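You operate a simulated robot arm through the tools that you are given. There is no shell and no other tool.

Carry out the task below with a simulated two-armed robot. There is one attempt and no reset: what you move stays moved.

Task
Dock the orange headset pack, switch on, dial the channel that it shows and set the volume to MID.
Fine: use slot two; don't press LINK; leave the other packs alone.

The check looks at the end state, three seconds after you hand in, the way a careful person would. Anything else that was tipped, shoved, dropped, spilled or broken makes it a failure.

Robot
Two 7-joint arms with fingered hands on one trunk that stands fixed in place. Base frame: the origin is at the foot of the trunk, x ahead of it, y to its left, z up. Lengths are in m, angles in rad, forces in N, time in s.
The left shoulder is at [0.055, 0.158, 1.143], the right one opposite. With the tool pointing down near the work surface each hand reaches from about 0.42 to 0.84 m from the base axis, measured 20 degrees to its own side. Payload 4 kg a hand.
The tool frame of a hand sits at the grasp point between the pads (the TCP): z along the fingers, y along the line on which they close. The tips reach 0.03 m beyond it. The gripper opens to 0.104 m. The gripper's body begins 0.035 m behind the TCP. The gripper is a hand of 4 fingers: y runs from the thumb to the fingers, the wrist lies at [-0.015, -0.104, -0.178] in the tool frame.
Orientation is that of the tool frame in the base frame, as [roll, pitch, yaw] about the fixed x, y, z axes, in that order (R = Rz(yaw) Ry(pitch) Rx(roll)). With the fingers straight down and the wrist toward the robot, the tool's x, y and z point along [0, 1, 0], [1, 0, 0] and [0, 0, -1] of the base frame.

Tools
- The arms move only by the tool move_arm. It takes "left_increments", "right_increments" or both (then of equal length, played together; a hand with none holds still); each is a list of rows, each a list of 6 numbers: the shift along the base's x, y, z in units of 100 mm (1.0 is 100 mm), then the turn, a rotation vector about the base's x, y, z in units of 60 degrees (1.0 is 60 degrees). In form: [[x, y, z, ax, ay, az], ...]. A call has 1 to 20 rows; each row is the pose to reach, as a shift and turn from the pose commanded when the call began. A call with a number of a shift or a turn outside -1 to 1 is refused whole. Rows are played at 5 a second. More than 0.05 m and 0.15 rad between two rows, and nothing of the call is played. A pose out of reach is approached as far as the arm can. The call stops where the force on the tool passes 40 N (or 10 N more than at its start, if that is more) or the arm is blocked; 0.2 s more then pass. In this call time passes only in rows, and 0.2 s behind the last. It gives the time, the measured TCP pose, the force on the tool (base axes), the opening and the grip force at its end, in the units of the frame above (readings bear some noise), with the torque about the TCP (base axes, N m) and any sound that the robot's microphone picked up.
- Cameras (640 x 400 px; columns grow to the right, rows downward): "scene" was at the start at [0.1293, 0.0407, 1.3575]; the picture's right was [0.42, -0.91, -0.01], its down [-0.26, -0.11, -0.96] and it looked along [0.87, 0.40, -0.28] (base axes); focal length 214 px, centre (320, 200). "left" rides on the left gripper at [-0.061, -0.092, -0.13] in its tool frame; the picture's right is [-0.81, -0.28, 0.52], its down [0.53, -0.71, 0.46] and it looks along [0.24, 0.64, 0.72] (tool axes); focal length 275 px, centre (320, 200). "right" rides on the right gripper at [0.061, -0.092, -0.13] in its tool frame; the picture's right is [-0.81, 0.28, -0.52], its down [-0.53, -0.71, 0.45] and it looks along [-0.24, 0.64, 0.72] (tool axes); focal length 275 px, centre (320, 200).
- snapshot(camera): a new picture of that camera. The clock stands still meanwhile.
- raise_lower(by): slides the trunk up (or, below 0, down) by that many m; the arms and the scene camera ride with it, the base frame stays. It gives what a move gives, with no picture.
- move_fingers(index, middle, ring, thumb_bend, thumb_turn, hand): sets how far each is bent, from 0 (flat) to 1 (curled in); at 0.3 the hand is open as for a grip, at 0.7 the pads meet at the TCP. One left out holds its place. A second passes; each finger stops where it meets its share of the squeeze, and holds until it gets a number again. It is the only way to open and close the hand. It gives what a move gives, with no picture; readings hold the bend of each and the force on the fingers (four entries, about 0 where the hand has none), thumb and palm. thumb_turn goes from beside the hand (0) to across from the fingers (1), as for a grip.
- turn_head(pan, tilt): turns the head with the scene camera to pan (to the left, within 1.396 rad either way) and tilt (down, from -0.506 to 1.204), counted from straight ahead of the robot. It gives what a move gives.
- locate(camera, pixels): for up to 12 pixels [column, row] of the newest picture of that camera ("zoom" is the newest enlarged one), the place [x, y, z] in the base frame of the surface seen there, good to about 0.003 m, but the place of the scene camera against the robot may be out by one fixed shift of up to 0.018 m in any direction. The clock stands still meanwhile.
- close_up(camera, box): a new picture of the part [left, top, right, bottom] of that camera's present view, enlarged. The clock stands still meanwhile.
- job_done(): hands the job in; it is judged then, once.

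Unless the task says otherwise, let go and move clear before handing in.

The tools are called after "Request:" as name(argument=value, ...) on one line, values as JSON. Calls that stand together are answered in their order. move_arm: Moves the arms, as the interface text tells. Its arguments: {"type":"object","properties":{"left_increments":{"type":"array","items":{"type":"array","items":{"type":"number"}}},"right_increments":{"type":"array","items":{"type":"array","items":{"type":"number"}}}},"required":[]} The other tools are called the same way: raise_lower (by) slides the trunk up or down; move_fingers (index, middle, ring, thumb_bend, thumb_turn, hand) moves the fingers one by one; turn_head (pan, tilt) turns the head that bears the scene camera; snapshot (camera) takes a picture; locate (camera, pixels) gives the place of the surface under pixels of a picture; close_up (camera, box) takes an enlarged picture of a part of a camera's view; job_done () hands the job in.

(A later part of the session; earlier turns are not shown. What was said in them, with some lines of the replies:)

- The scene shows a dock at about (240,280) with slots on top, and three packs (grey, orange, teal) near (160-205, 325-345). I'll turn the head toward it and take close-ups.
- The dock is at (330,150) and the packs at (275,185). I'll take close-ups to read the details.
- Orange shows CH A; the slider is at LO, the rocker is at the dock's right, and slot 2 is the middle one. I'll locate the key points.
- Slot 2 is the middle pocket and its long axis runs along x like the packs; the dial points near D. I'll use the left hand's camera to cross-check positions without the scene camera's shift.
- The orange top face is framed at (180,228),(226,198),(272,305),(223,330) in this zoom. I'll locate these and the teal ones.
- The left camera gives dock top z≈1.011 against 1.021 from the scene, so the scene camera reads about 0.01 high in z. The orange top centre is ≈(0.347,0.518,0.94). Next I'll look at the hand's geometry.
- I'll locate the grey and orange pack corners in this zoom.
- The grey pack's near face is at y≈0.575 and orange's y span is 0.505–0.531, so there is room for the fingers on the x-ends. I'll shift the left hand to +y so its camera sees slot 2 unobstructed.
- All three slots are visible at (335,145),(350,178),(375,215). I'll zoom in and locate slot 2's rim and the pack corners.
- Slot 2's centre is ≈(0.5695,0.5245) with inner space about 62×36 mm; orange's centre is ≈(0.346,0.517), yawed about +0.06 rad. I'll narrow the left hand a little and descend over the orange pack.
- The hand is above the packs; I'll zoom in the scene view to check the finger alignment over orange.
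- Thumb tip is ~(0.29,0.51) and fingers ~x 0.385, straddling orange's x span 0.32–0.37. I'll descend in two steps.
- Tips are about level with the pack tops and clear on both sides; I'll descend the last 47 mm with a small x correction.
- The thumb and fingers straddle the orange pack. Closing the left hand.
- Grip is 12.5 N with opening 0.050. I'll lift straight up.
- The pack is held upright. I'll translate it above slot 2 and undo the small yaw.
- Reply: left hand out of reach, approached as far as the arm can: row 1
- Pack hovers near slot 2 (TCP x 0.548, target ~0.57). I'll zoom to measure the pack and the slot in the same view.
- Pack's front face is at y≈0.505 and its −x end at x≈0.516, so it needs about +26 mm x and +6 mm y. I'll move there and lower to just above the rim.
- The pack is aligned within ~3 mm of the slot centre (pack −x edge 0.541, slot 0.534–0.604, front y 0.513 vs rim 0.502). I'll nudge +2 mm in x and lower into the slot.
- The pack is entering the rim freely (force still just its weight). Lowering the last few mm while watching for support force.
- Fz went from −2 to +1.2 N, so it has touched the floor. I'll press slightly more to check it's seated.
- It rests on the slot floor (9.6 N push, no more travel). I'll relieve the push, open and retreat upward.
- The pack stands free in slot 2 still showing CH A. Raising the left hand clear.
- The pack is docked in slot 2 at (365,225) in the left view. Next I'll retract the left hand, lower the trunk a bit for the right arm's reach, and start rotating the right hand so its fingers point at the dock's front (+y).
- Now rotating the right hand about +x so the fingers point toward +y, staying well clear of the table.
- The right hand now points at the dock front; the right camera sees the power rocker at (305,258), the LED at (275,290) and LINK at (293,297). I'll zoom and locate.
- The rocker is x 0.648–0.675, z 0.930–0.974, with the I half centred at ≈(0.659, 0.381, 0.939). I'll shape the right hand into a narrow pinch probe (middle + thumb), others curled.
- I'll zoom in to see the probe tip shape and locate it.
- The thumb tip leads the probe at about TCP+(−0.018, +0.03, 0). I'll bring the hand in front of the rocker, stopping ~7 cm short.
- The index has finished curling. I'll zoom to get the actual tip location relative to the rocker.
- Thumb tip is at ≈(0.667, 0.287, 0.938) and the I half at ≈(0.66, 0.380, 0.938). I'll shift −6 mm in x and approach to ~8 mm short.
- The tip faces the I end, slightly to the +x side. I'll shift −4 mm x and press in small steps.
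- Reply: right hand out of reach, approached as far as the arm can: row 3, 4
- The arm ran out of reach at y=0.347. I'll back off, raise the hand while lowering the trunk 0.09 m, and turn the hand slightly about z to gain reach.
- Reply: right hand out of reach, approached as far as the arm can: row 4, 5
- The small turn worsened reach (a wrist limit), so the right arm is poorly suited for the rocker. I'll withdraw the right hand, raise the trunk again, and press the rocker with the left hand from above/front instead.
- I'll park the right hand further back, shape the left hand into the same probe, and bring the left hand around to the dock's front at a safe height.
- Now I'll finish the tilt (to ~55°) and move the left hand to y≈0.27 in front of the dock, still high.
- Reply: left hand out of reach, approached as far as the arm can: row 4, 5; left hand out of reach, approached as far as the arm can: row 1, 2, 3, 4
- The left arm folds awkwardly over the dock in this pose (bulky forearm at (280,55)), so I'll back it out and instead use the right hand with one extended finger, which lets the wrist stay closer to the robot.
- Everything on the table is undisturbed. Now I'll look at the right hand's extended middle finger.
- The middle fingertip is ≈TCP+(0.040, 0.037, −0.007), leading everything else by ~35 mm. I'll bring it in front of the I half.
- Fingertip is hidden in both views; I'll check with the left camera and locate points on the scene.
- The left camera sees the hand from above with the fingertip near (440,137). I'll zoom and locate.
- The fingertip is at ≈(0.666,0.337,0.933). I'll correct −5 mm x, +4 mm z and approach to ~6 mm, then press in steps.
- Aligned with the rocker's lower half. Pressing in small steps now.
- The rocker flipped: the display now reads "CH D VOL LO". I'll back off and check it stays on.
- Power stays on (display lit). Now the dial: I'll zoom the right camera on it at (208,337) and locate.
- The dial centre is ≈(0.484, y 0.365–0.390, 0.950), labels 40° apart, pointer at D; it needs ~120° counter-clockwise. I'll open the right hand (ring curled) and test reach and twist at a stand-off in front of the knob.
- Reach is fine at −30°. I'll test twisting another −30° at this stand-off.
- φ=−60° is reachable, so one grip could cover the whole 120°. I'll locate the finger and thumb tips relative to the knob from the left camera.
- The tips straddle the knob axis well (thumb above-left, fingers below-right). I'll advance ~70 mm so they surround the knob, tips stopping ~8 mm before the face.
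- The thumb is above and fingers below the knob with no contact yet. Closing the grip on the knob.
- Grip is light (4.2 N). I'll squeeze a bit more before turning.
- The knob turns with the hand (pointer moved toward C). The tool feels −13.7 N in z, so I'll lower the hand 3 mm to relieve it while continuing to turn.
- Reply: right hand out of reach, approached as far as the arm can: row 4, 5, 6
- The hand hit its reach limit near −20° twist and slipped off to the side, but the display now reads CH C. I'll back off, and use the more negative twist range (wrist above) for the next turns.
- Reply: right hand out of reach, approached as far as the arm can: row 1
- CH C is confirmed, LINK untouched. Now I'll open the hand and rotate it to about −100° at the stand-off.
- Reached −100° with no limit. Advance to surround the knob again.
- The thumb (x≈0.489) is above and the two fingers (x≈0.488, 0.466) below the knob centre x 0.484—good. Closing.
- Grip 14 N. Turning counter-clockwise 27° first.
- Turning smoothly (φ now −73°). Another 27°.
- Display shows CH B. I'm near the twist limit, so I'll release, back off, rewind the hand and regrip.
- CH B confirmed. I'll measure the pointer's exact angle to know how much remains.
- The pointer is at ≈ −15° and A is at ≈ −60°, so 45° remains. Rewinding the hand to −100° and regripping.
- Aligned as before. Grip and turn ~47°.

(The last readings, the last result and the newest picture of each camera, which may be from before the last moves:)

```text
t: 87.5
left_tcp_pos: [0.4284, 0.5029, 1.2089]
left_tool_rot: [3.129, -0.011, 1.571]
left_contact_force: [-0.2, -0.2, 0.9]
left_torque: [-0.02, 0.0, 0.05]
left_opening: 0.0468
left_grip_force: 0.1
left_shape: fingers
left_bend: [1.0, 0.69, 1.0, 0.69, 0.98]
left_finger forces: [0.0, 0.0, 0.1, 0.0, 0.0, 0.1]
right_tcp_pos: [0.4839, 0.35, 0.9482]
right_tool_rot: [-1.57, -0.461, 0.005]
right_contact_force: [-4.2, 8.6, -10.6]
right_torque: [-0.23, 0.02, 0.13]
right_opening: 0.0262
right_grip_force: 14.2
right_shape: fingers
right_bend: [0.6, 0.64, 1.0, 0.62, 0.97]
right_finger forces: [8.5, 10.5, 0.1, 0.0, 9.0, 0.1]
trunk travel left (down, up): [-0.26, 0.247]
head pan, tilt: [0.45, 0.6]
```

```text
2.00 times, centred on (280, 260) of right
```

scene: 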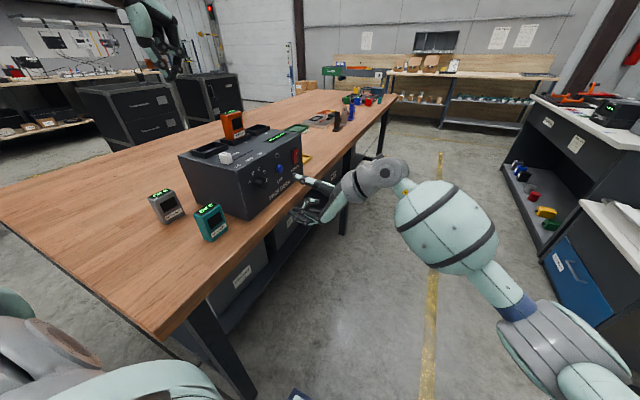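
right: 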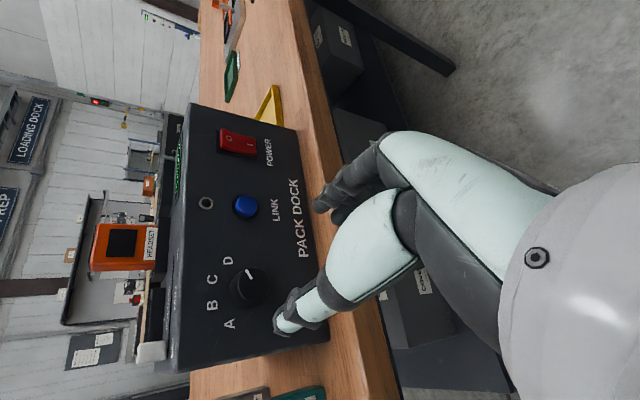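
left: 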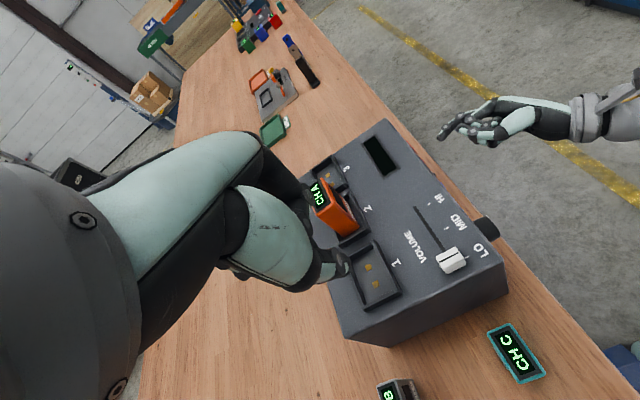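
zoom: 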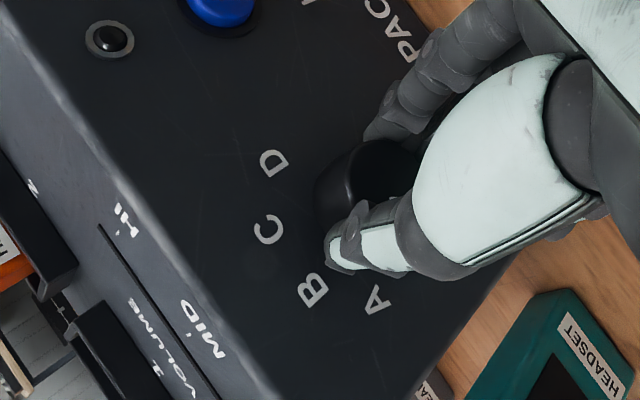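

The display now reads CH A. I'll turn another ~9° to centre the pointer on A.

Request:
move_arm(right_increments=[[0, 0, 0, 0, -0.08, 0], [0, 0, 0, 0, -0.16, 0]])

Request:
move_fingers(hand="right", index=0.42, middle=0.42, thumb_bend=0.42)

Request:
move_arm(right_increments=[[0, -0.25, 0, 0, 0, 0], [0, -0.5, 0, 0, 0, 0], [0, -0.75, 0, 0, 0, 0], [0, -1.0, 0, 0, 0, 0]])

Request:
close_up(camera="right", box=[180, 160, 380, 360])

Request:
close_up(camera="scene", box=[190, 100, 310, 220])

```text
t: 88.1
left_tcp_pos: [0.4296, 0.5027, 1.2087]
left_tool_rot: [3.13, -0.011, 1.572]
left_contact_force: [0.4, -0.6, -0.4]
left_torque: [0.0, -0.03, 0.0]
left_opening: 0.0468
left_grip_force: 0.1
left_shape: fingers
left_bend: [1.0, 0.69, 1.0, 0.69, 0.98]
left_finger forces: [0.0, 0.0, 0.1, 0.0, 0.0, 0.1]
right_tcp_pos: [0.4832, 0.351, 0.9479]
right_tool_rot: [-1.571, -0.629, 0.006]
right_contact_force: [-5.7, 4.9, -12.9]
right_torque: [-0.34, 0.12, 0.15]
right_opening: 0.0262
right_grip_force: 14.4
right_shape: fingers
right_bend: [0.6, 0.64, 1.0, 0.62, 0.97]
right_finger forces: [8.6, 11.9, 0.0, 0.0, 9.0, 0.0]
trunk travel left (down, up): [-0.26, 0.247]
head pan, tilt: [0.45, 0.6]
```

```text
t: 89.1
left_tcp_pos: [0.4283, 0.501, 1.2097]
left_tool_rot: [3.129, -0.01, 1.572]
left_contact_force: [-0.1, 0.2, -0.2]
left_torque: [0.01, -0.02, 0.01]
left_opening: 0.0469
left_grip_force: 0.1
left_shape: fingers
left_bend: [1.0, 0.69, 1.0, 0.69, 0.98]
left_finger forces: [0.1, 0.0, 0.0, 0.0, 0.0, 0.1]
right_tcp_pos: [0.4837, 0.3496, 0.9489]
right_tool_rot: [-1.567, -0.627, 0.002]
right_contact_force: [0.2, 0.0, -0.5]
right_torque: [0.01, -0.01, 0.02]
right_opening: 0.0723
right_grip_force: 0.2
right_shape: fingers
right_bend: [0.42, 0.42, 1.0, 0.42, 0.97]
right_finger forces: [0.0, 0.0, 0.0, 0.0, 0.0, 0.0]
trunk travel left (down, up): [-0.26, 0.247]
head pan, tilt: [0.45, 0.6]
```

```text
t: 90.1
left_tcp_pos: [0.4294, 0.4993, 1.2108]
left_tool_rot: [3.129, -0.012, 1.573]
left_contact_force: [-0.7, 0.7, 0.1]
left_torque: [0.04, -0.01, 0.0]
left_opening: 0.0468
left_grip_force: 0.1
left_shape: fingers
left_bend: [1.0, 0.69, 1.0, 0.69, 0.98]
left_finger forces: [0.0, 0.0, 0.0, 0.0, 0.1, 0.0]
right_tcp_pos: [0.484, 0.2491, 0.948]
right_tool_rot: [-1.566, -0.626, 0.003]
right_contact_force: [-0.4, -0.3, 0.8]
right_torque: [0.0, 0.02, -0.01]
right_opening: 0.0724
right_grip_force: 0.1
right_shape: fingers
right_bend: [0.42, 0.42, 1.0, 0.42, 0.97]
right_finger forces: [0.2, 0.0, 0.0, 0.0, 0.1, 0.0]
trunk travel left (down, up): [-0.26, 0.247]
head pan, tilt: [0.45, 0.6]
```

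```text
2.00 times, centred on (280, 260) of right
```

zoom: 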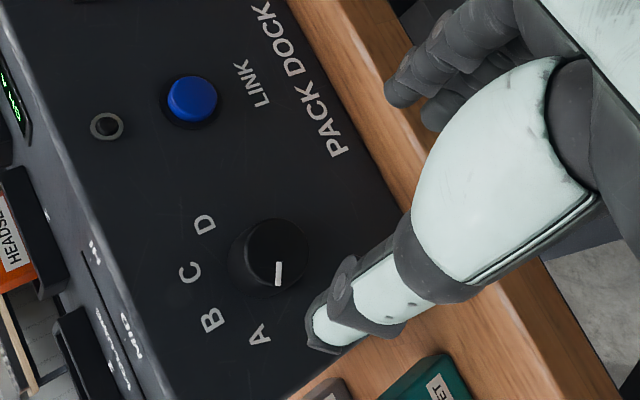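

```text
3.33 times, centred on (250, 160) of scene
```

zoom: 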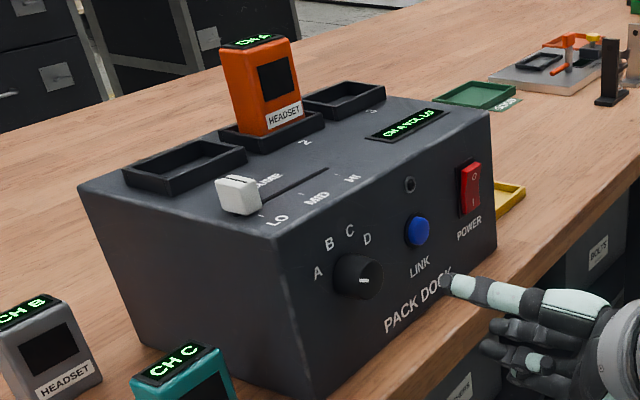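

CH A. I'll verify the pointer angle against A's direction.

Request:
close_up(camera="right", box=[260, 250, 350, 340])

Request:
close_up(camera="right", box=[270, 255, 350, 325])

```text
4.44 times, centred on (305, 295) of right
```

zoom: 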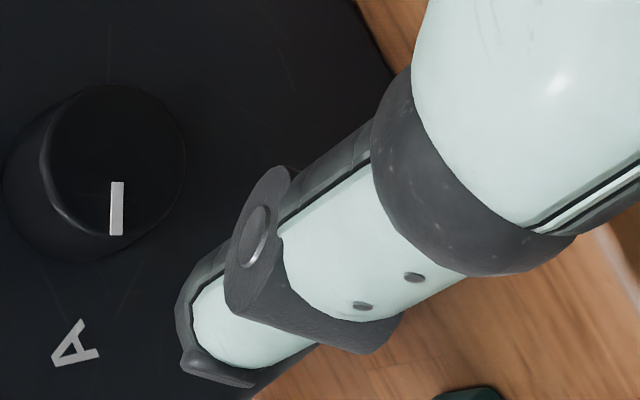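

```text
5.71 times, centred on (310, 290) of right
```

zoom: 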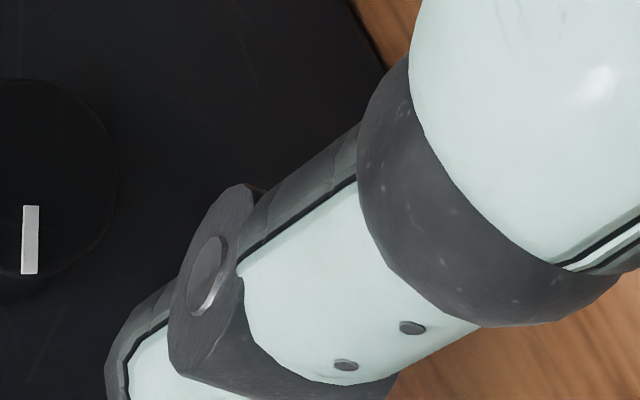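

Request:
locate(camera="zoom", pixels=[[30, 270], [31, 210], [31, 240], [110, 180], [45, 85]])

Request:
close_up(camera="scene", box=[230, 155, 290, 200])

```text
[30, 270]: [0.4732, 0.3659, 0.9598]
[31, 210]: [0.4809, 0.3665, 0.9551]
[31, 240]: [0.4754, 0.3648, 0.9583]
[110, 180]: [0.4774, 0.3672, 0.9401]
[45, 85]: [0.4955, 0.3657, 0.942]
```

```text
8.89 times, centred on (260, 178) of scene
```

zoom: 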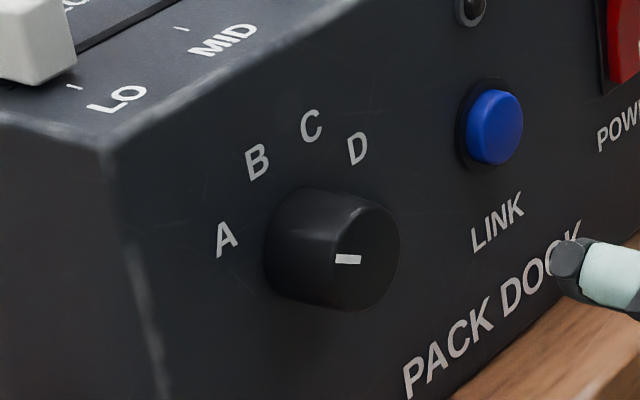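

Pointer measures −59° vs A at −61° — good. Now the volume slider: I'll retract the right hand a bit more and inspect the slider with the left camera.

Request:
move_arm(right_increments=[[0, -0.3, 0, 0, 0, 0], [0, -0.6, 0, 0, 0, 0], [0, -1.0, 0, 0, 0, 0]])

Request:
close_up(camera="left", box=[410, 190, 500, 280])

Request:
locate(camera="zoom", pixels=[[125, 265], [260, 190], [320, 290], [180, 375], [210, 285], [160, 320], [260, 270], [335, 250], [210, 90], [260, 60], [100, 300], [185, 395]])

```text
t: 90.9
left_tcp_pos: [0.4286, 0.5004, 1.2116]
left_tool_rot: [3.129, -0.013, 1.573]
left_contact_force: [-0.2, 0.4, 0.8]
left_torque: [0.02, -0.02, 0.02]
left_opening: 0.0469
left_grip_force: 0.0
left_shape: fingers
left_bend: [1.0, 0.69, 1.0, 0.69, 0.98]
left_finger forces: [0.0, 0.1, 0.1, 0.0, 0.0, 0.0]
right_tcp_pos: [0.4823, 0.1485, 0.9491]
right_tool_rot: [-1.565, -0.628, 0.001]
right_contact_force: [-0.1, -0.3, 0.1]
right_torque: [-0.01, -0.02, 0.02]
right_opening: 0.0725
right_grip_force: 0.2
right_shape: fingers
right_bend: [0.42, 0.42, 1.0, 0.42, 0.97]
right_finger forces: [0.0, 0.1, 0.0, 0.1, 0.1, 0.0]
trunk travel left (down, up): [-0.26, 0.247]
head pan, tilt: [0.45, 0.6]
```

```text
4.44 times, centred on (455, 235) of left
```

zoom: 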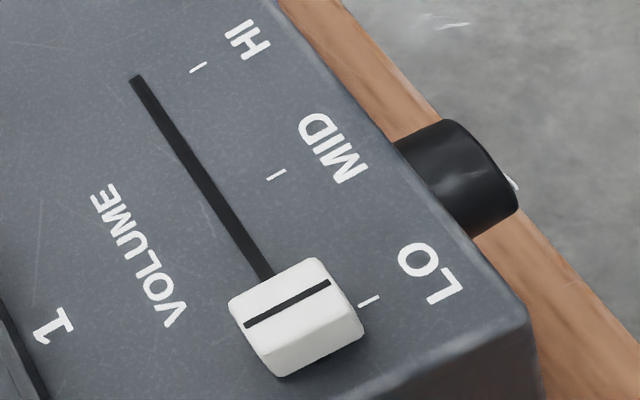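

```text
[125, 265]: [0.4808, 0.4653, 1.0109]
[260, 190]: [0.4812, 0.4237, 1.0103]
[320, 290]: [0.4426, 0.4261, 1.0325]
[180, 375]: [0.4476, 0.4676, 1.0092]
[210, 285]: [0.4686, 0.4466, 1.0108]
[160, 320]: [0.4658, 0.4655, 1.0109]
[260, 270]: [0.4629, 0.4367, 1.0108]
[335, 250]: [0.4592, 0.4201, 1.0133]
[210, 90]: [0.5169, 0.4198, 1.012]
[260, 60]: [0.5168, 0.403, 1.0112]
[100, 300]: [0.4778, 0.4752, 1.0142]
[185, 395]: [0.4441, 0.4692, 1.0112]
```

Request:
locate(camera="zoom", pixels=[[235, 302], [318, 262], [358, 318], [275, 365], [250, 322], [325, 284], [278, 174], [370, 300], [198, 67], [136, 80], [365, 330], [283, 375]])

```text
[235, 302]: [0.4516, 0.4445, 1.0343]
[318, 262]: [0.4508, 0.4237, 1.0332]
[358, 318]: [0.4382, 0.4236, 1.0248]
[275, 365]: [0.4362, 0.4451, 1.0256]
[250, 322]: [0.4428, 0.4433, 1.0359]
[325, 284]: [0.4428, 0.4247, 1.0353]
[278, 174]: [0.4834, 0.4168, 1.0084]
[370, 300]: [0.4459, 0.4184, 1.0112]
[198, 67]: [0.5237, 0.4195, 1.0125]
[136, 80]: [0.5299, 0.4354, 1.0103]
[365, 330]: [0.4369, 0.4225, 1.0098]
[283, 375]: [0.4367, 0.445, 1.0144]
```

The slider cap spans x 0.435–0.452, y 0.424–0.445, top z 1.036; the MID tick is at x≈0.4825 (39 mm away). I'll open the left middle+thumb and straddle the cap from above.

Request:
move_fingers(hand="left", middle=0.45, thumb_bend=0.45)

Request:
move_arm(left_increments=[[0.07, -0.35, 0, 0, 0, 0], [0.145, -0.69, 0, 0, 0, 0], [0.145, -0.69, -0.3, 0, 0, 0], [0.145, -0.69, -0.6, 0, 0, 0], [0.145, -0.69, -0.9, 0, 0, 0], [0.145, -0.69, -0.9, 0, 0, 0]])

Request:
snapshot(camera="left")

Request:
close_up(camera="scene", box=[170, 70, 310, 190])

```text
t: 91.9
left_tcp_pos: [0.4288, 0.5013, 1.2104]
left_tool_rot: [3.129, -0.01, 1.572]
left_contact_force: [0.0, 0.1, -0.2]
left_torque: [0.01, 0.01, 0.01]
left_opening: 0.0577
left_grip_force: 0.0
left_shape: fingers
left_bend: [1.0, 0.45, 1.0, 0.45, 0.98]
left_finger forces: [0.1, 0.0, 0.0, 0.1, 0.1, 0.0]
right_tcp_pos: [0.4836, 0.149, 0.9486]
right_tool_rot: [-1.567, -0.628, 0.001]
right_contact_force: [-0.1, 0.1, 0.1]
right_torque: [0.04, -0.01, 0.0]
right_opening: 0.0726
right_grip_force: 0.1
right_shape: fingers
right_bend: [0.42, 0.42, 1.0, 0.42, 0.97]
right_finger forces: [0.1, 0.1, 0.1, 0.1, 0.0, 0.1]
trunk travel left (down, up): [-0.26, 0.247]
head pan, tilt: [0.45, 0.6]
```

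```text
t: 93.3
left_tcp_pos: [0.4432, 0.4325, 1.1206]
left_tool_rot: [3.128, -0.011, 1.573]
left_contact_force: [0.3, -0.8, -0.4]
left_torque: [-0.01, 0.02, 0.01]
left_opening: 0.0576
left_grip_force: 0.1
left_shape: fingers
left_bend: [1.0, 0.45, 1.0, 0.45, 0.98]
left_finger forces: [0.1, 0.1, 0.0, 0.1, 0.0, 0.0]
right_tcp_pos: [0.4842, 0.1486, 0.9487]
right_tool_rot: [-1.567, -0.627, 0.004]
right_contact_force: [-0.5, 0.2, -0.4]
right_torque: [-0.02, 0.0, -0.01]
right_opening: 0.0726
right_grip_force: 0.1
right_shape: fingers
right_bend: [0.42, 0.42, 1.0, 0.42, 0.97]
right_finger forces: [0.1, 0.0, 0.1, 0.0, 0.0, 0.1]
trunk travel left (down, up): [-0.26, 0.247]
head pan, tilt: [0.45, 0.6]
```

```text
taken
```

left: 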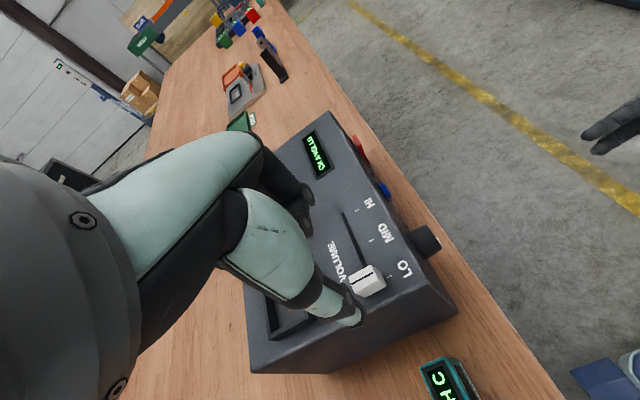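

```text
3.33 times, centred on (240, 130) of scene
```

zoom: 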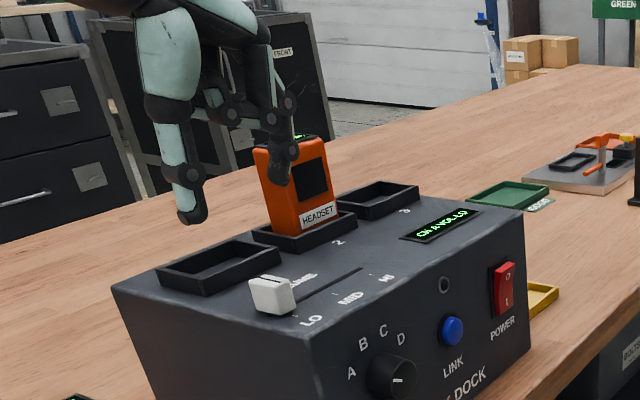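

I'll locate the thumb and finger tips for alignment with the cap.

Request:
locate(camera="zoom", pixels=[[185, 215], [195, 218], [190, 175], [280, 180], [278, 170], [285, 150], [250, 285], [290, 290], [295, 310], [270, 280]])

Request:
close_up(camera="left", box=[240, 150, 420, 330])

Request:
locate(camera="zoom", pixels=[[255, 385], [270, 375], [240, 370], [165, 140], [150, 150], [175, 110], [290, 270], [320, 290]])

```text
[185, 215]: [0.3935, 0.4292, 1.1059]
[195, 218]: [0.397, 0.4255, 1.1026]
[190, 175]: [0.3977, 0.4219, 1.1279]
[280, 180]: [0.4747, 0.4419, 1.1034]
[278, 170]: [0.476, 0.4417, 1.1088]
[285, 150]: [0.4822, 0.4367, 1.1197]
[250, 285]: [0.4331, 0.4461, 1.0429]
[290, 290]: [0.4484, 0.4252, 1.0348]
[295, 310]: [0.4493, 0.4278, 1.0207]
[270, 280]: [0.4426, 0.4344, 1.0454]
```

```text
2.22 times, centred on (330, 240) of left
```

zoom: 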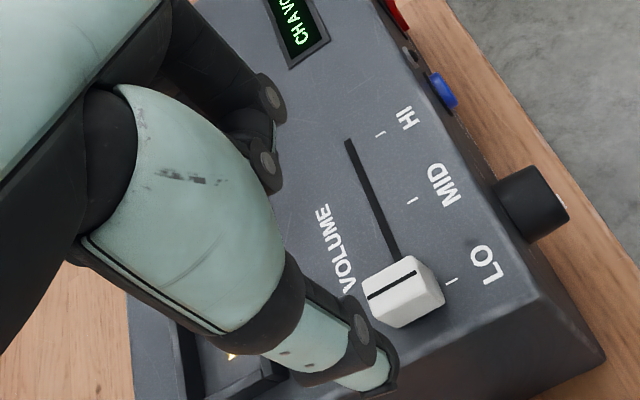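

```text
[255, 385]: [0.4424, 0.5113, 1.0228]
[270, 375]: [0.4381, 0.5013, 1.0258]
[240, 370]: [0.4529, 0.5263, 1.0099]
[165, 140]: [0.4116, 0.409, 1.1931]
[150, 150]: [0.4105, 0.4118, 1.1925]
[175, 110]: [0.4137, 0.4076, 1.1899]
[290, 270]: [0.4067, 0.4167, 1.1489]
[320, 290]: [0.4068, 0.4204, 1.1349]
```

Thumb ≈x 0.397 and middle finger ≈x 0.476 straddle the cap (0.435–0.452). I'll shift −5 mm in y and descend 65 mm.

Request:
move_arm(left_increments=[[0, -0.05, 0, 0, 0, 0], [0, -0.05, -0.2, 0, 0, 0], [0, -0.05, -0.4, 0, 0, 0], [0, -0.05, -0.55, 0, 0, 0], [0, -0.05, -0.65, 0, 0, 0], [0, -0.05, -0.65, 0, 0, 0]])

Request:
close_up(camera="scene", box=[190, 90, 290, 180])

Request:
close_up(camera="left", box=[240, 150, 420, 330])

```text
t: 94.7
left_tcp_pos: [0.4448, 0.4275, 1.0579]
left_tool_rot: [3.13, -0.012, 1.571]
left_contact_force: [0.0, 0.6, 0.8]
left_torque: [-0.03, 0.02, 0.0]
left_opening: 0.0576
left_grip_force: 0.0
left_shape: fingers
left_bend: [1.0, 0.45, 1.0, 0.45, 0.98]
left_finger forces: [0.0, 0.0, 0.0, 0.0, 0.0, 0.1]
right_tcp_pos: [0.4833, 0.1491, 0.9487]
right_tool_rot: [-1.568, -0.628, 0.004]
right_contact_force: [0.1, 0.0, 0.4]
right_torque: [-0.03, -0.02, 0.0]
right_opening: 0.0726
right_grip_force: 0.0
right_shape: fingers
right_bend: [0.42, 0.42, 1.0, 0.42, 0.97]
right_finger forces: [0.1, 0.1, 0.1, 0.0, 0.0, 0.0]
trunk travel left (down, up): [-0.26, 0.247]
head pan, tilt: [0.45, 0.6]
```

```text
4.44 times, centred on (240, 135) of scene
```

zoom: 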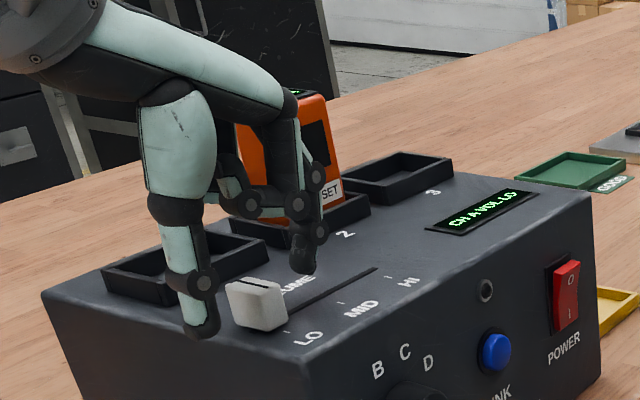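

```text
2.22 times, centred on (330, 240) of left
```

zoom: 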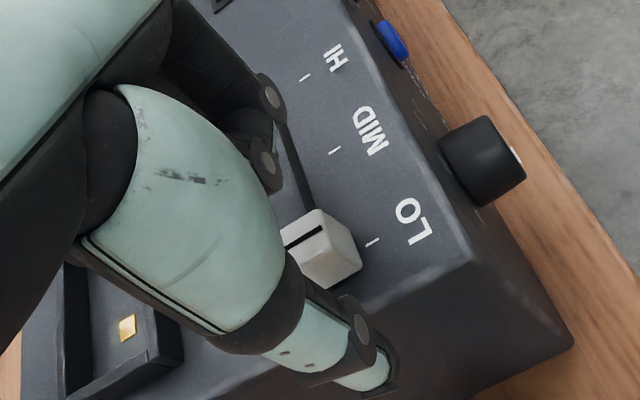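

Request:
locate(camera="left", pixels=[[345, 322], [350, 318]])

Request:
close_up(camera="scene", box=[190, 90, 290, 180])

Request:
locate(camera="zoom", pixels=[[200, 333], [195, 325], [210, 320], [302, 268], [298, 255], [310, 262], [255, 290], [230, 290], [280, 300], [205, 283]])

```text
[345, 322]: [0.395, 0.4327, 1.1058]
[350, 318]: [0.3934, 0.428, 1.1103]
```

```text
4.44 times, centred on (240, 135) of scene
```

zoom: 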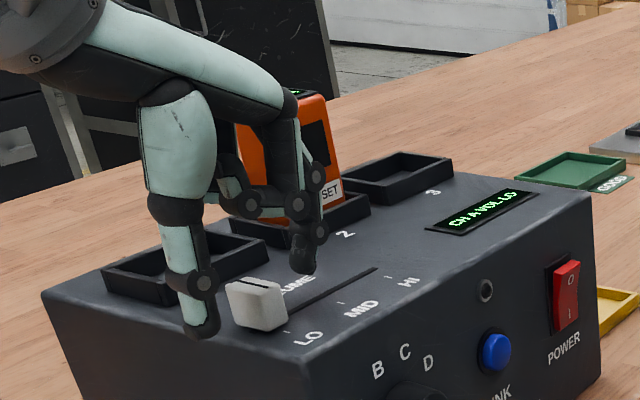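

```text
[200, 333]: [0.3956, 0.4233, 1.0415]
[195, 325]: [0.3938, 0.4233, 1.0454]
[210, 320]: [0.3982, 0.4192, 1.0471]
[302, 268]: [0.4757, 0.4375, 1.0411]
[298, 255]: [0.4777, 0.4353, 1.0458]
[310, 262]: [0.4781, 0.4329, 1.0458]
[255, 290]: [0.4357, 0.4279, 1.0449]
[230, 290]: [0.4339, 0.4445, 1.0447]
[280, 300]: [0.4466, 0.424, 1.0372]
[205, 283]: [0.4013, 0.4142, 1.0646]
```

Tips overlap the cap by only ~4 mm; I'll lower 10 mm more and then close gently.

Request:
move_arm(left_increments=[[0, 0, -0.05, 0, 0, 0], [0, 0, -0.1, 0, 0, 0], [0, 0, -0.1, 0, 0, 0]])

Request:
move_fingers(hand="left", middle=0.62, thumb_bend=0.62)

Request:
close_up(camera="scene", box=[190, 90, 290, 180])

Request:
close_up(camera="left", box=[240, 150, 420, 330])

```text
t: 95.5
left_tcp_pos: [0.4453, 0.427, 1.0476]
left_tool_rot: [3.131, -0.013, 1.572]
left_contact_force: [0.5, 0.2, 0.0]
left_torque: [-0.03, 0.0, 0.01]
left_opening: 0.0578
left_grip_force: 0.1
left_shape: fingers
left_bend: [1.0, 0.45, 1.0, 0.45, 0.98]
left_finger forces: [0.0, 0.1, 0.0, 0.0, 0.1, 0.0]
right_tcp_pos: [0.4826, 0.1476, 0.9485]
right_tool_rot: [-1.567, -0.627, 0.003]
right_contact_force: [-0.3, 0.2, -0.5]
right_torque: [-0.02, -0.04, -0.02]
right_opening: 0.0723
right_grip_force: 0.0
right_shape: fingers
right_bend: [0.42, 0.42, 1.0, 0.42, 0.97]
right_finger forces: [0.1, 0.1, 0.0, 0.1, 0.0, 0.0]
trunk travel left (down, up): [-0.26, 0.247]
head pan, tilt: [0.45, 0.6]
```

```text
t: 96.5
left_tcp_pos: [0.4448, 0.4268, 1.0474]
left_tool_rot: [3.128, -0.013, 1.568]
left_contact_force: [0.6, 0.2, 0.1]
left_torque: [-0.04, -0.01, -0.01]
left_opening: 0.0499
left_grip_force: 0.0
left_shape: fingers
left_bend: [1.0, 0.62, 1.0, 0.62, 0.98]
left_finger forces: [0.0, 0.1, 0.0, 0.1, 0.0, 0.0]
right_tcp_pos: [0.4842, 0.15, 0.9487]
right_tool_rot: [-1.567, -0.626, 0.003]
right_contact_force: [-1.0, 0.2, 0.1]
right_torque: [0.01, -0.02, 0.0]
right_opening: 0.0723
right_grip_force: 0.0
right_shape: fingers
right_bend: [0.42, 0.42, 1.0, 0.42, 0.97]
right_finger forces: [0.0, 0.1, 0.0, 0.0, 0.1, 0.1]
trunk travel left (down, up): [-0.26, 0.247]
head pan, tilt: [0.45, 0.6]
```

```text
4.44 times, centred on (240, 135) of scene
```

zoom: 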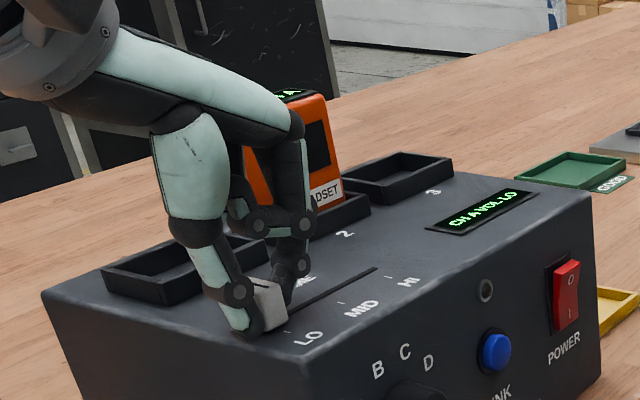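

```text
2.22 times, centred on (330, 240) of left
```

zoom: 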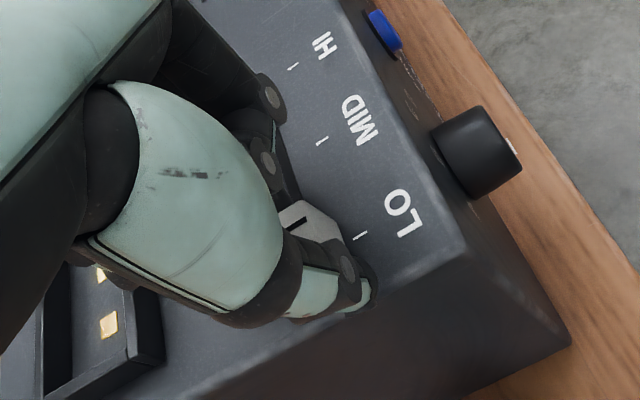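

The cap is now between thumb and middle finger without force. I'll close a touch more and slide +x 20 mm, then check.

Request:
move_fingers(hand="left", middle=0.66, thumb_bend=0.66)

Request:
move_arm(left_increments=[[0.06, 0, 0, 0, 0, 0], [0.12, 0, 0, 0, 0, 0], [0.18, 0, 0, 0, 0, 0], [0.25, 0, 0, 0, 0, 0]])

Request:
close_up(camera="left", box=[240, 130, 420, 310])

Request:
close_up(camera="scene", box=[190, 90, 290, 180])

```text
t: 97.5
left_tcp_pos: [0.4451, 0.4274, 1.0472]
left_tool_rot: [3.13, -0.013, 1.57]
left_contact_force: [-0.6, 0.4, -0.2]
left_torque: [0.01, 0.0, 0.01]
left_opening: 0.0487
left_grip_force: 0.8
left_shape: fingers
left_bend: [1.0, 0.65, 1.0, 0.65, 0.98]
left_finger forces: [0.1, 0.9, 0.0, 0.0, 0.8, 0.0]
right_tcp_pos: [0.4828, 0.1475, 0.9488]
right_tool_rot: [-1.567, -0.627, 0.001]
right_contact_force: [0.2, -0.2, 0.1]
right_torque: [-0.01, -0.01, 0.01]
right_opening: 0.0723
right_grip_force: 0.0
right_shape: fingers
right_bend: [0.42, 0.42, 1.0, 0.42, 0.97]
right_finger forces: [0.0, 0.0, 0.1, 0.1, 0.0, 0.0]
trunk travel left (down, up): [-0.26, 0.247]
head pan, tilt: [0.45, 0.6]
```

```text
t: 98.5
left_tcp_pos: [0.4688, 0.4291, 1.0462]
left_tool_rot: [3.128, -0.01, 1.57]
left_contact_force: [0.8, -0.9, -0.7]
left_torque: [0.0, 0.01, 0.0]
left_opening: 0.0485
left_grip_force: 0.7
left_shape: fingers
left_bend: [1.0, 0.65, 1.0, 0.65, 0.97]
left_finger forces: [0.0, 0.7, 0.1, 0.1, 0.9, 0.0]
right_tcp_pos: [0.4842, 0.1476, 0.9487]
right_tool_rot: [-1.566, -0.627, 0.001]
right_contact_force: [0.0, -0.1, -0.2]
right_torque: [0.0, 0.02, 0.02]
right_opening: 0.0724
right_grip_force: 0.1
right_shape: fingers
right_bend: [0.42, 0.42, 1.0, 0.42, 0.97]
right_finger forces: [0.0, 0.0, 0.0, 0.0, 0.0, 0.1]
trunk travel left (down, up): [-0.26, 0.247]
head pan, tilt: [0.45, 0.6]
```

```text
2.22 times, centred on (330, 220) of left
```

zoom: 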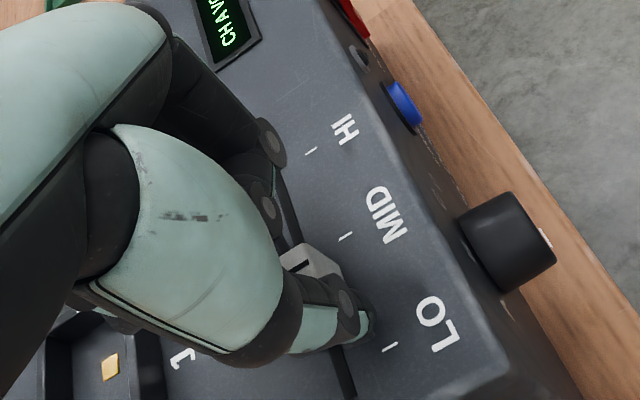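

```text
4.44 times, centred on (240, 135) of scene
```

zoom: 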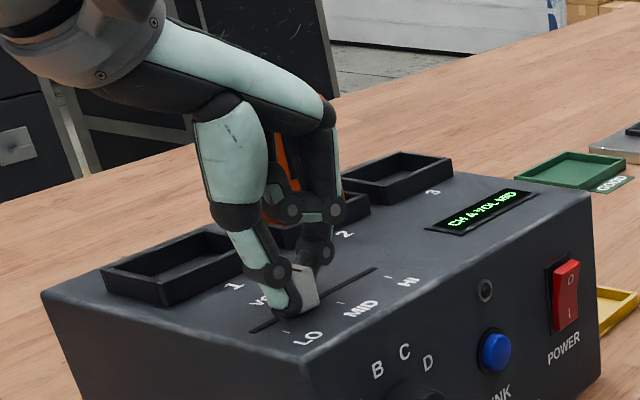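

The cap slides with the hand. Moving the remaining ~14 mm to the MID tick.

Request:
move_arm(left_increments=[[0.05, 0, 0, 0, 0, 0], [0.1, 0, 0, 0, 0, 0], [0.14, 0, 0, 0, 0, 0], [0.14, 0, 0, 0, 0, 0]])

Request:
close_up(camera="left", box=[280, 130, 420, 270])

Request:
close_up(camera="scene", box=[190, 90, 290, 180])

```text
t: 99.5
left_tcp_pos: [0.4828, 0.4276, 1.0468]
left_tool_rot: [3.131, -0.011, 1.571]
left_contact_force: [0.0, -0.3, 0.8]
left_torque: [0.05, -0.01, -0.04]
left_opening: 0.0485
left_grip_force: 0.9
left_shape: fingers
left_bend: [1.0, 0.65, 1.0, 0.65, 0.97]
left_finger forces: [0.0, 1.0, 0.0, 0.0, 1.0, 0.0]
right_tcp_pos: [0.4845, 0.1471, 0.9483]
right_tool_rot: [-1.568, -0.625, 0.004]
right_contact_force: [0.4, 0.0, -0.3]
right_torque: [-0.02, 0.0, 0.01]
right_opening: 0.0727
right_grip_force: 0.0
right_shape: fingers
right_bend: [0.42, 0.42, 1.0, 0.42, 0.97]
right_finger forces: [0.1, 0.0, 0.0, 0.0, 0.0, 0.0]
trunk travel left (down, up): [-0.26, 0.247]
head pan, tilt: [0.45, 0.6]
```

```text
2.86 times, centred on (350, 200) of left
```

zoom: 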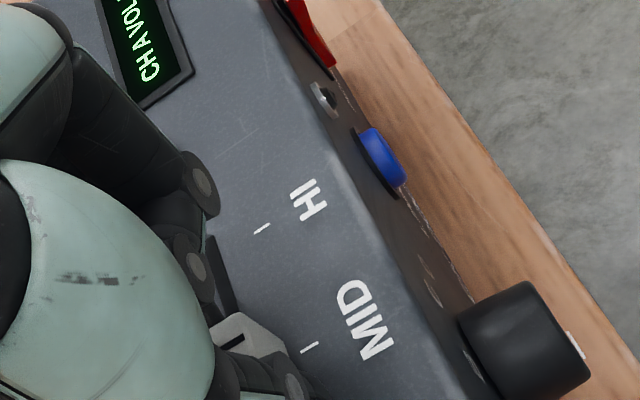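

```text
4.44 times, centred on (240, 135) of scene
```

zoom: 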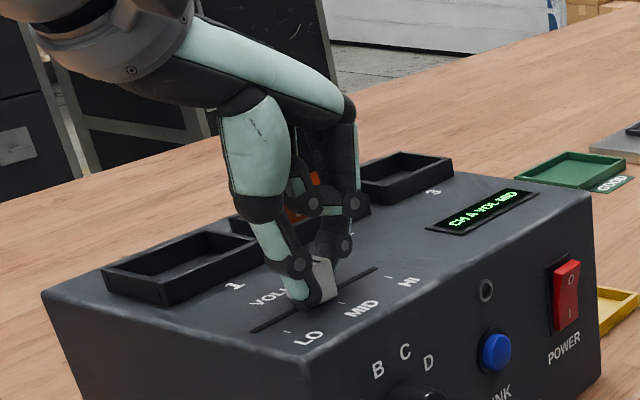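

I'll check the cap's centre line position against the MID tick.

Request:
close_up(camera="left", box=[320, 200, 400, 280])

Request:
locate(camera="zoom", pixels=[[110, 120], [90, 135], [220, 125], [240, 115], [160, 110], [110, 90]])

```text
5.00 times, centred on (360, 240) of left
```

zoom: 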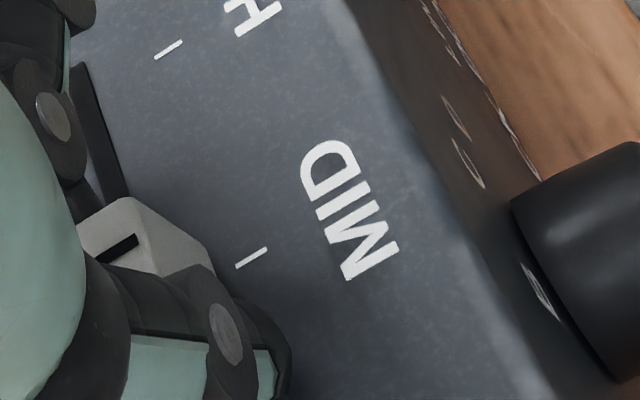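

```text
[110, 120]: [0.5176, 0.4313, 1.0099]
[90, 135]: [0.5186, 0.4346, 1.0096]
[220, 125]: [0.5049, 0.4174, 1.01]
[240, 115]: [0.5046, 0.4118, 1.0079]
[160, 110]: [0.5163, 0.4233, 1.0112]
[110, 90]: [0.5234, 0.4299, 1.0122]
```

Request:
locate(camera="zoom", pixels=[[115, 250], [130, 240], [105, 257], [252, 257], [240, 265], [165, 50], [125, 200], [205, 265]])

```text
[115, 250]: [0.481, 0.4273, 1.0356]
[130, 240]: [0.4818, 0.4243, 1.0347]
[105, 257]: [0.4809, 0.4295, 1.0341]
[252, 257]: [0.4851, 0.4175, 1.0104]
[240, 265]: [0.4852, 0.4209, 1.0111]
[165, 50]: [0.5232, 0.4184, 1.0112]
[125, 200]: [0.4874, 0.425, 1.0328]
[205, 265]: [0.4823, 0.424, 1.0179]
```

The cap line is at x≈0.481 and the MID tick at ≈0.4845; nudging +3 mm, then release and lift.

Request:
move_arm(left_increments=[[0.03, 0, 0, 0, 0, 0], [0.03, 0, 0, 0, 0, 0]])

Request:
move_fingers(hand="left", middle=0.5, thumb_bend=0.5)

Request:
move_arm(left_increments=[[0, 0, 0.2, 0, 0, 0], [0, 0, 0.5, 0, 0, 0], [0, 0, 0.8, 0, 0, 0], [0, 0, 1.0, 0, 0, 0]])

Request:
snapshot(camera="left")

Request:
close_up(camera="scene", box=[190, 90, 310, 210])

```text
t: 100.1
left_tcp_pos: [0.4849, 0.4292, 1.0461]
left_tool_rot: [3.13, -0.012, 1.571]
left_contact_force: [0.1, -0.7, 0.8]
left_torque: [0.02, 0.03, 0.01]
left_opening: 0.0488
left_grip_force: 0.3
left_shape: fingers
left_bend: [1.0, 0.65, 1.0, 0.65, 0.97]
left_finger forces: [0.1, 0.9, 0.1, 0.0, 0.8, 0.0]
right_tcp_pos: [0.4836, 0.1485, 0.9486]
right_tool_rot: [-1.567, -0.627, 0.001]
right_contact_force: [0.4, -0.1, -0.5]
right_torque: [0.02, -0.03, -0.01]
right_opening: 0.0724
right_grip_force: 0.0
right_shape: fingers
right_bend: [0.42, 0.42, 1.0, 0.42, 0.97]
right_finger forces: [0.0, 0.1, 0.1, 0.0, 0.1, 0.0]
trunk travel left (down, up): [-0.26, 0.247]
head pan, tilt: [0.45, 0.6]
```

```text
t: 101.1
left_tcp_pos: [0.4851, 0.4287, 1.0468]
left_tool_rot: [3.128, -0.011, 1.571]
left_contact_force: [0.2, 0.1, -0.6]
left_torque: [-0.01, -0.01, -0.02]
left_opening: 0.055
left_grip_force: 0.1
left_shape: fingers
left_bend: [1.0, 0.5, 1.0, 0.5, 0.97]
left_finger forces: [0.0, 0.0, 0.1, 0.0, 0.0, 0.1]
right_tcp_pos: [0.4834, 0.1476, 0.949]
right_tool_rot: [-1.567, -0.628, 0.002]
right_contact_force: [-0.9, 0.1, -0.2]
right_torque: [0.0, 0.01, 0.02]
right_opening: 0.0724
right_grip_force: 0.1
right_shape: fingers
right_bend: [0.42, 0.42, 1.0, 0.42, 0.97]
right_finger forces: [0.0, 0.0, 0.1, 0.1, 0.1, 0.0]
trunk travel left (down, up): [-0.26, 0.247]
head pan, tilt: [0.45, 0.6]
```

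```text
t: 102.1
left_tcp_pos: [0.4844, 0.4271, 1.1472]
left_tool_rot: [3.131, -0.01, 1.571]
left_contact_force: [0.3, 0.1, -0.2]
left_torque: [0.04, -0.01, -0.01]
left_opening: 0.0554
left_grip_force: 0.1
left_shape: fingers
left_bend: [1.0, 0.5, 1.0, 0.5, 0.97]
left_finger forces: [0.0, 0.0, 0.1, 0.0, 0.0, 0.0]
right_tcp_pos: [0.4849, 0.1483, 0.9478]
right_tool_rot: [-1.567, -0.629, 0.002]
right_contact_force: [0.0, -0.3, 0.3]
right_torque: [-0.02, -0.01, -0.02]
right_opening: 0.0724
right_grip_force: 0.0
right_shape: fingers
right_bend: [0.42, 0.42, 1.0, 0.42, 0.97]
right_finger forces: [0.0, 0.1, 0.0, 0.0, 0.0, 0.0]
trunk travel left (down, up): [-0.26, 0.247]
head pan, tilt: [0.45, 0.6]
```

```text
taken
```

left: 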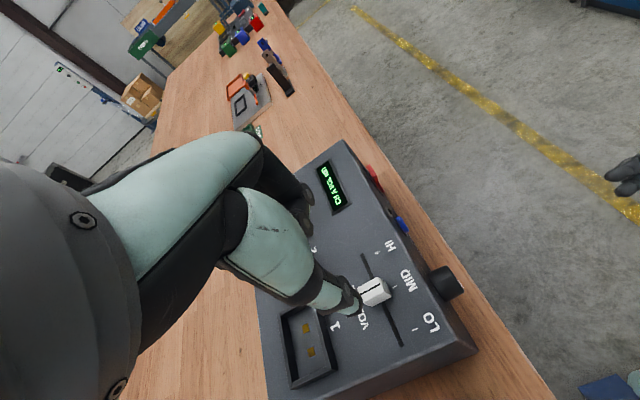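

```text
3.33 times, centred on (250, 150) of scene
```

zoom: 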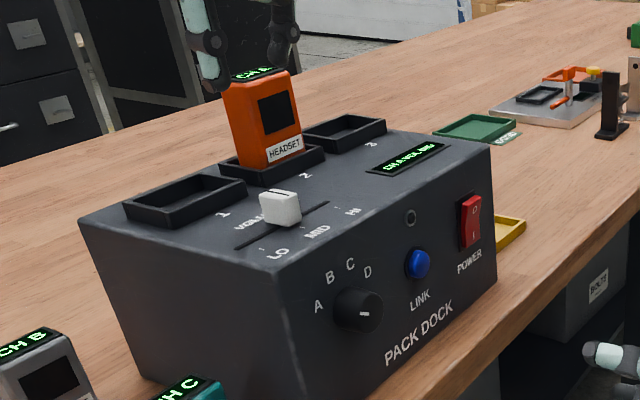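

Released. I'll lift and withdraw both hands, then verify all items in close-up.

Request:
close_up(camera="left", box=[310, 150, 450, 340])

Request:
move_arm(left_increments=[[-0.1, 0.05, 0.3, 0, 0, 0], [-0.3, 0.15, 0.6, 0, 0, 0], [-0.6, 0.3, 0.9, 0, 0, 0], [-0.9, 0.5, 1.0, 0, 0, 0]], right_increments=[[0, -0.25, 0, 0, 0, 0], [0, -0.5, 0, 0, 0, 0], [0, -0.75, 0, 0, 0, 0], [0, -1.0, 0, 0, 0, 0]])

Request:
close_up(camera="scene", box=[150, 80, 310, 240])

Request:
snapshot(camera="left")

Request:
snapshot(camera="scene")

```text
2.11 times, centred on (380, 245) of left
```

zoom: 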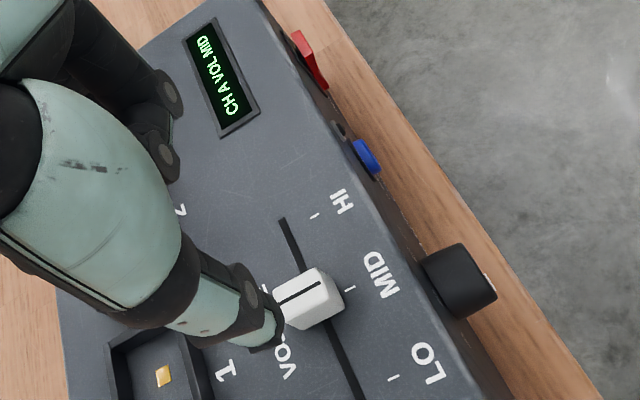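

```text
t: 103.1
left_tcp_pos: [0.3915, 0.4812, 1.2484]
left_tool_rot: [3.128, -0.01, 1.572]
left_contact_force: [-0.7, 0.1, 0.2]
left_torque: [-0.01, 0.01, -0.06]
left_opening: 0.0553
left_grip_force: 0.0
left_shape: fingers
left_bend: [1.0, 0.5, 1.0, 0.5, 0.97]
left_finger forces: [0.1, 0.0, 0.1, 0.0, 0.1, 0.0]
right_tcp_pos: [0.4809, 0.0488, 0.9486]
right_tool_rot: [-1.568, -0.628, 0.004]
right_contact_force: [0.0, -0.9, -0.4]
right_torque: [0.0, -0.01, 0.0]
right_opening: 0.0724
right_grip_force: 0.1
right_shape: fingers
right_bend: [0.42, 0.42, 1.0, 0.42, 0.97]
right_finger forces: [0.0, 0.1, 0.1, 0.0, 0.0, 0.0]
trunk travel left (down, up): [-0.26, 0.247]
head pan, tilt: [0.45, 0.6]
```

```text
2.50 times, centred on (230, 160) of scene
```

zoom: 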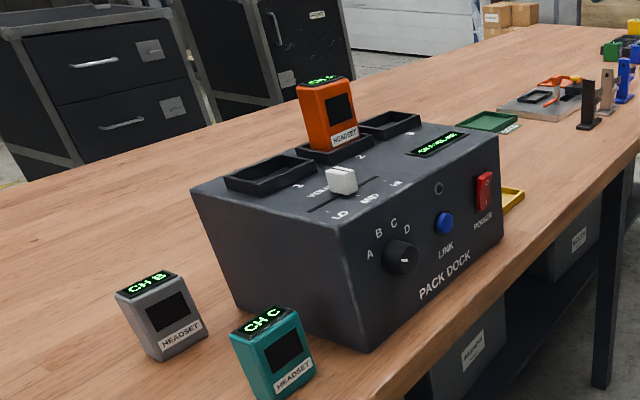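

```text
taken
```

left: 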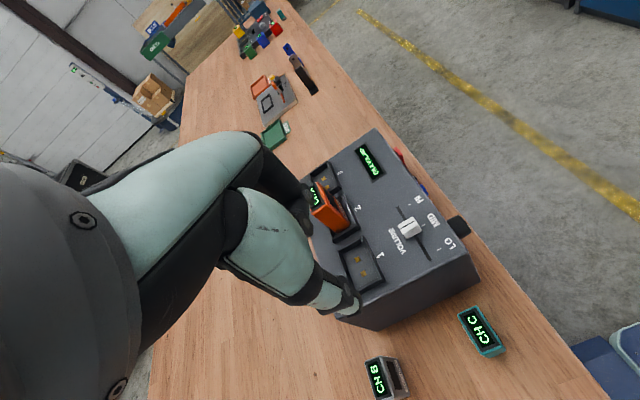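

```text
taken
```

scene: 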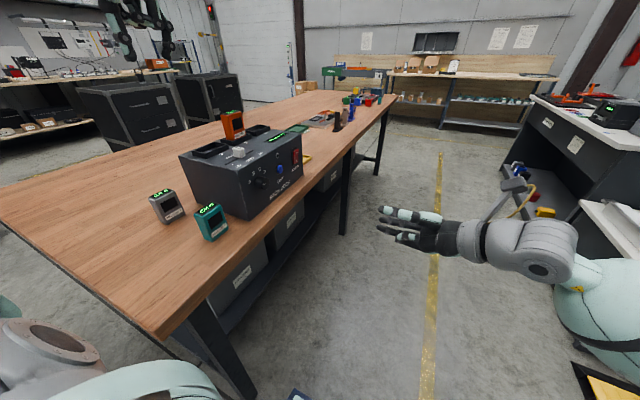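

The display reads "CH A VOL MID". A final close check of the pack's seating and slider.

Request:
close_up(camera="left", box=[310, 120, 480, 300])

Request:
locate(camera="zoom", pixels=[[215, 235], [240, 225], [255, 225], [260, 290], [265, 150]])

Request:
close_up(camera="scene", box=[210, 100, 310, 170])

```text
2.22 times, centred on (395, 210) of left
```

zoom: 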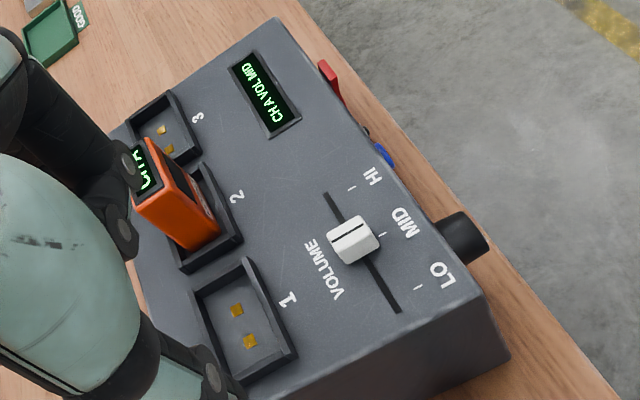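

```text
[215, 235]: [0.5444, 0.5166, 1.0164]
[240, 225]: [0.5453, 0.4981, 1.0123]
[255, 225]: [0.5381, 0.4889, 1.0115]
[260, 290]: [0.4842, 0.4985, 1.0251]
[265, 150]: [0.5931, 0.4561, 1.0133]
```

```text
5.71 times, centred on (260, 135) of scene
```

zoom: 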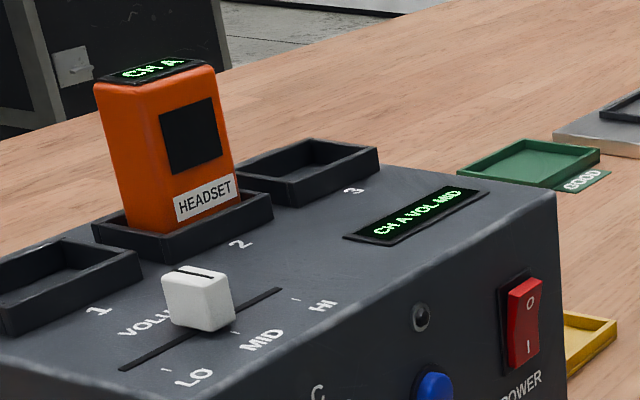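

All checks pass: orange is upright in slot 2, power is on, the display reads "CH A VOL MID", LINK and the other packs are untouched, and both hands are clear. Handing in.

Request:
job_done()

```text
The job is handed in.
```

The orange headset pack is docked in slot two and the dock is switched on. The channel is set to A, which is what the pack shows, and the volume is at MID. The dock's display read "CH A VOL MID" in the last picture before I handed in.

- **LINK and other packs:** I didn't press LINK. The grey and teal packs were still standing in place in the last pictures.
- **Dial:** While I was turning it, the right hand slipped off the knob once. It didn't appear to touch anything else, and I regripped and finished the turn.
- **Hands:** Both hands were clear of the dock when I handed in.
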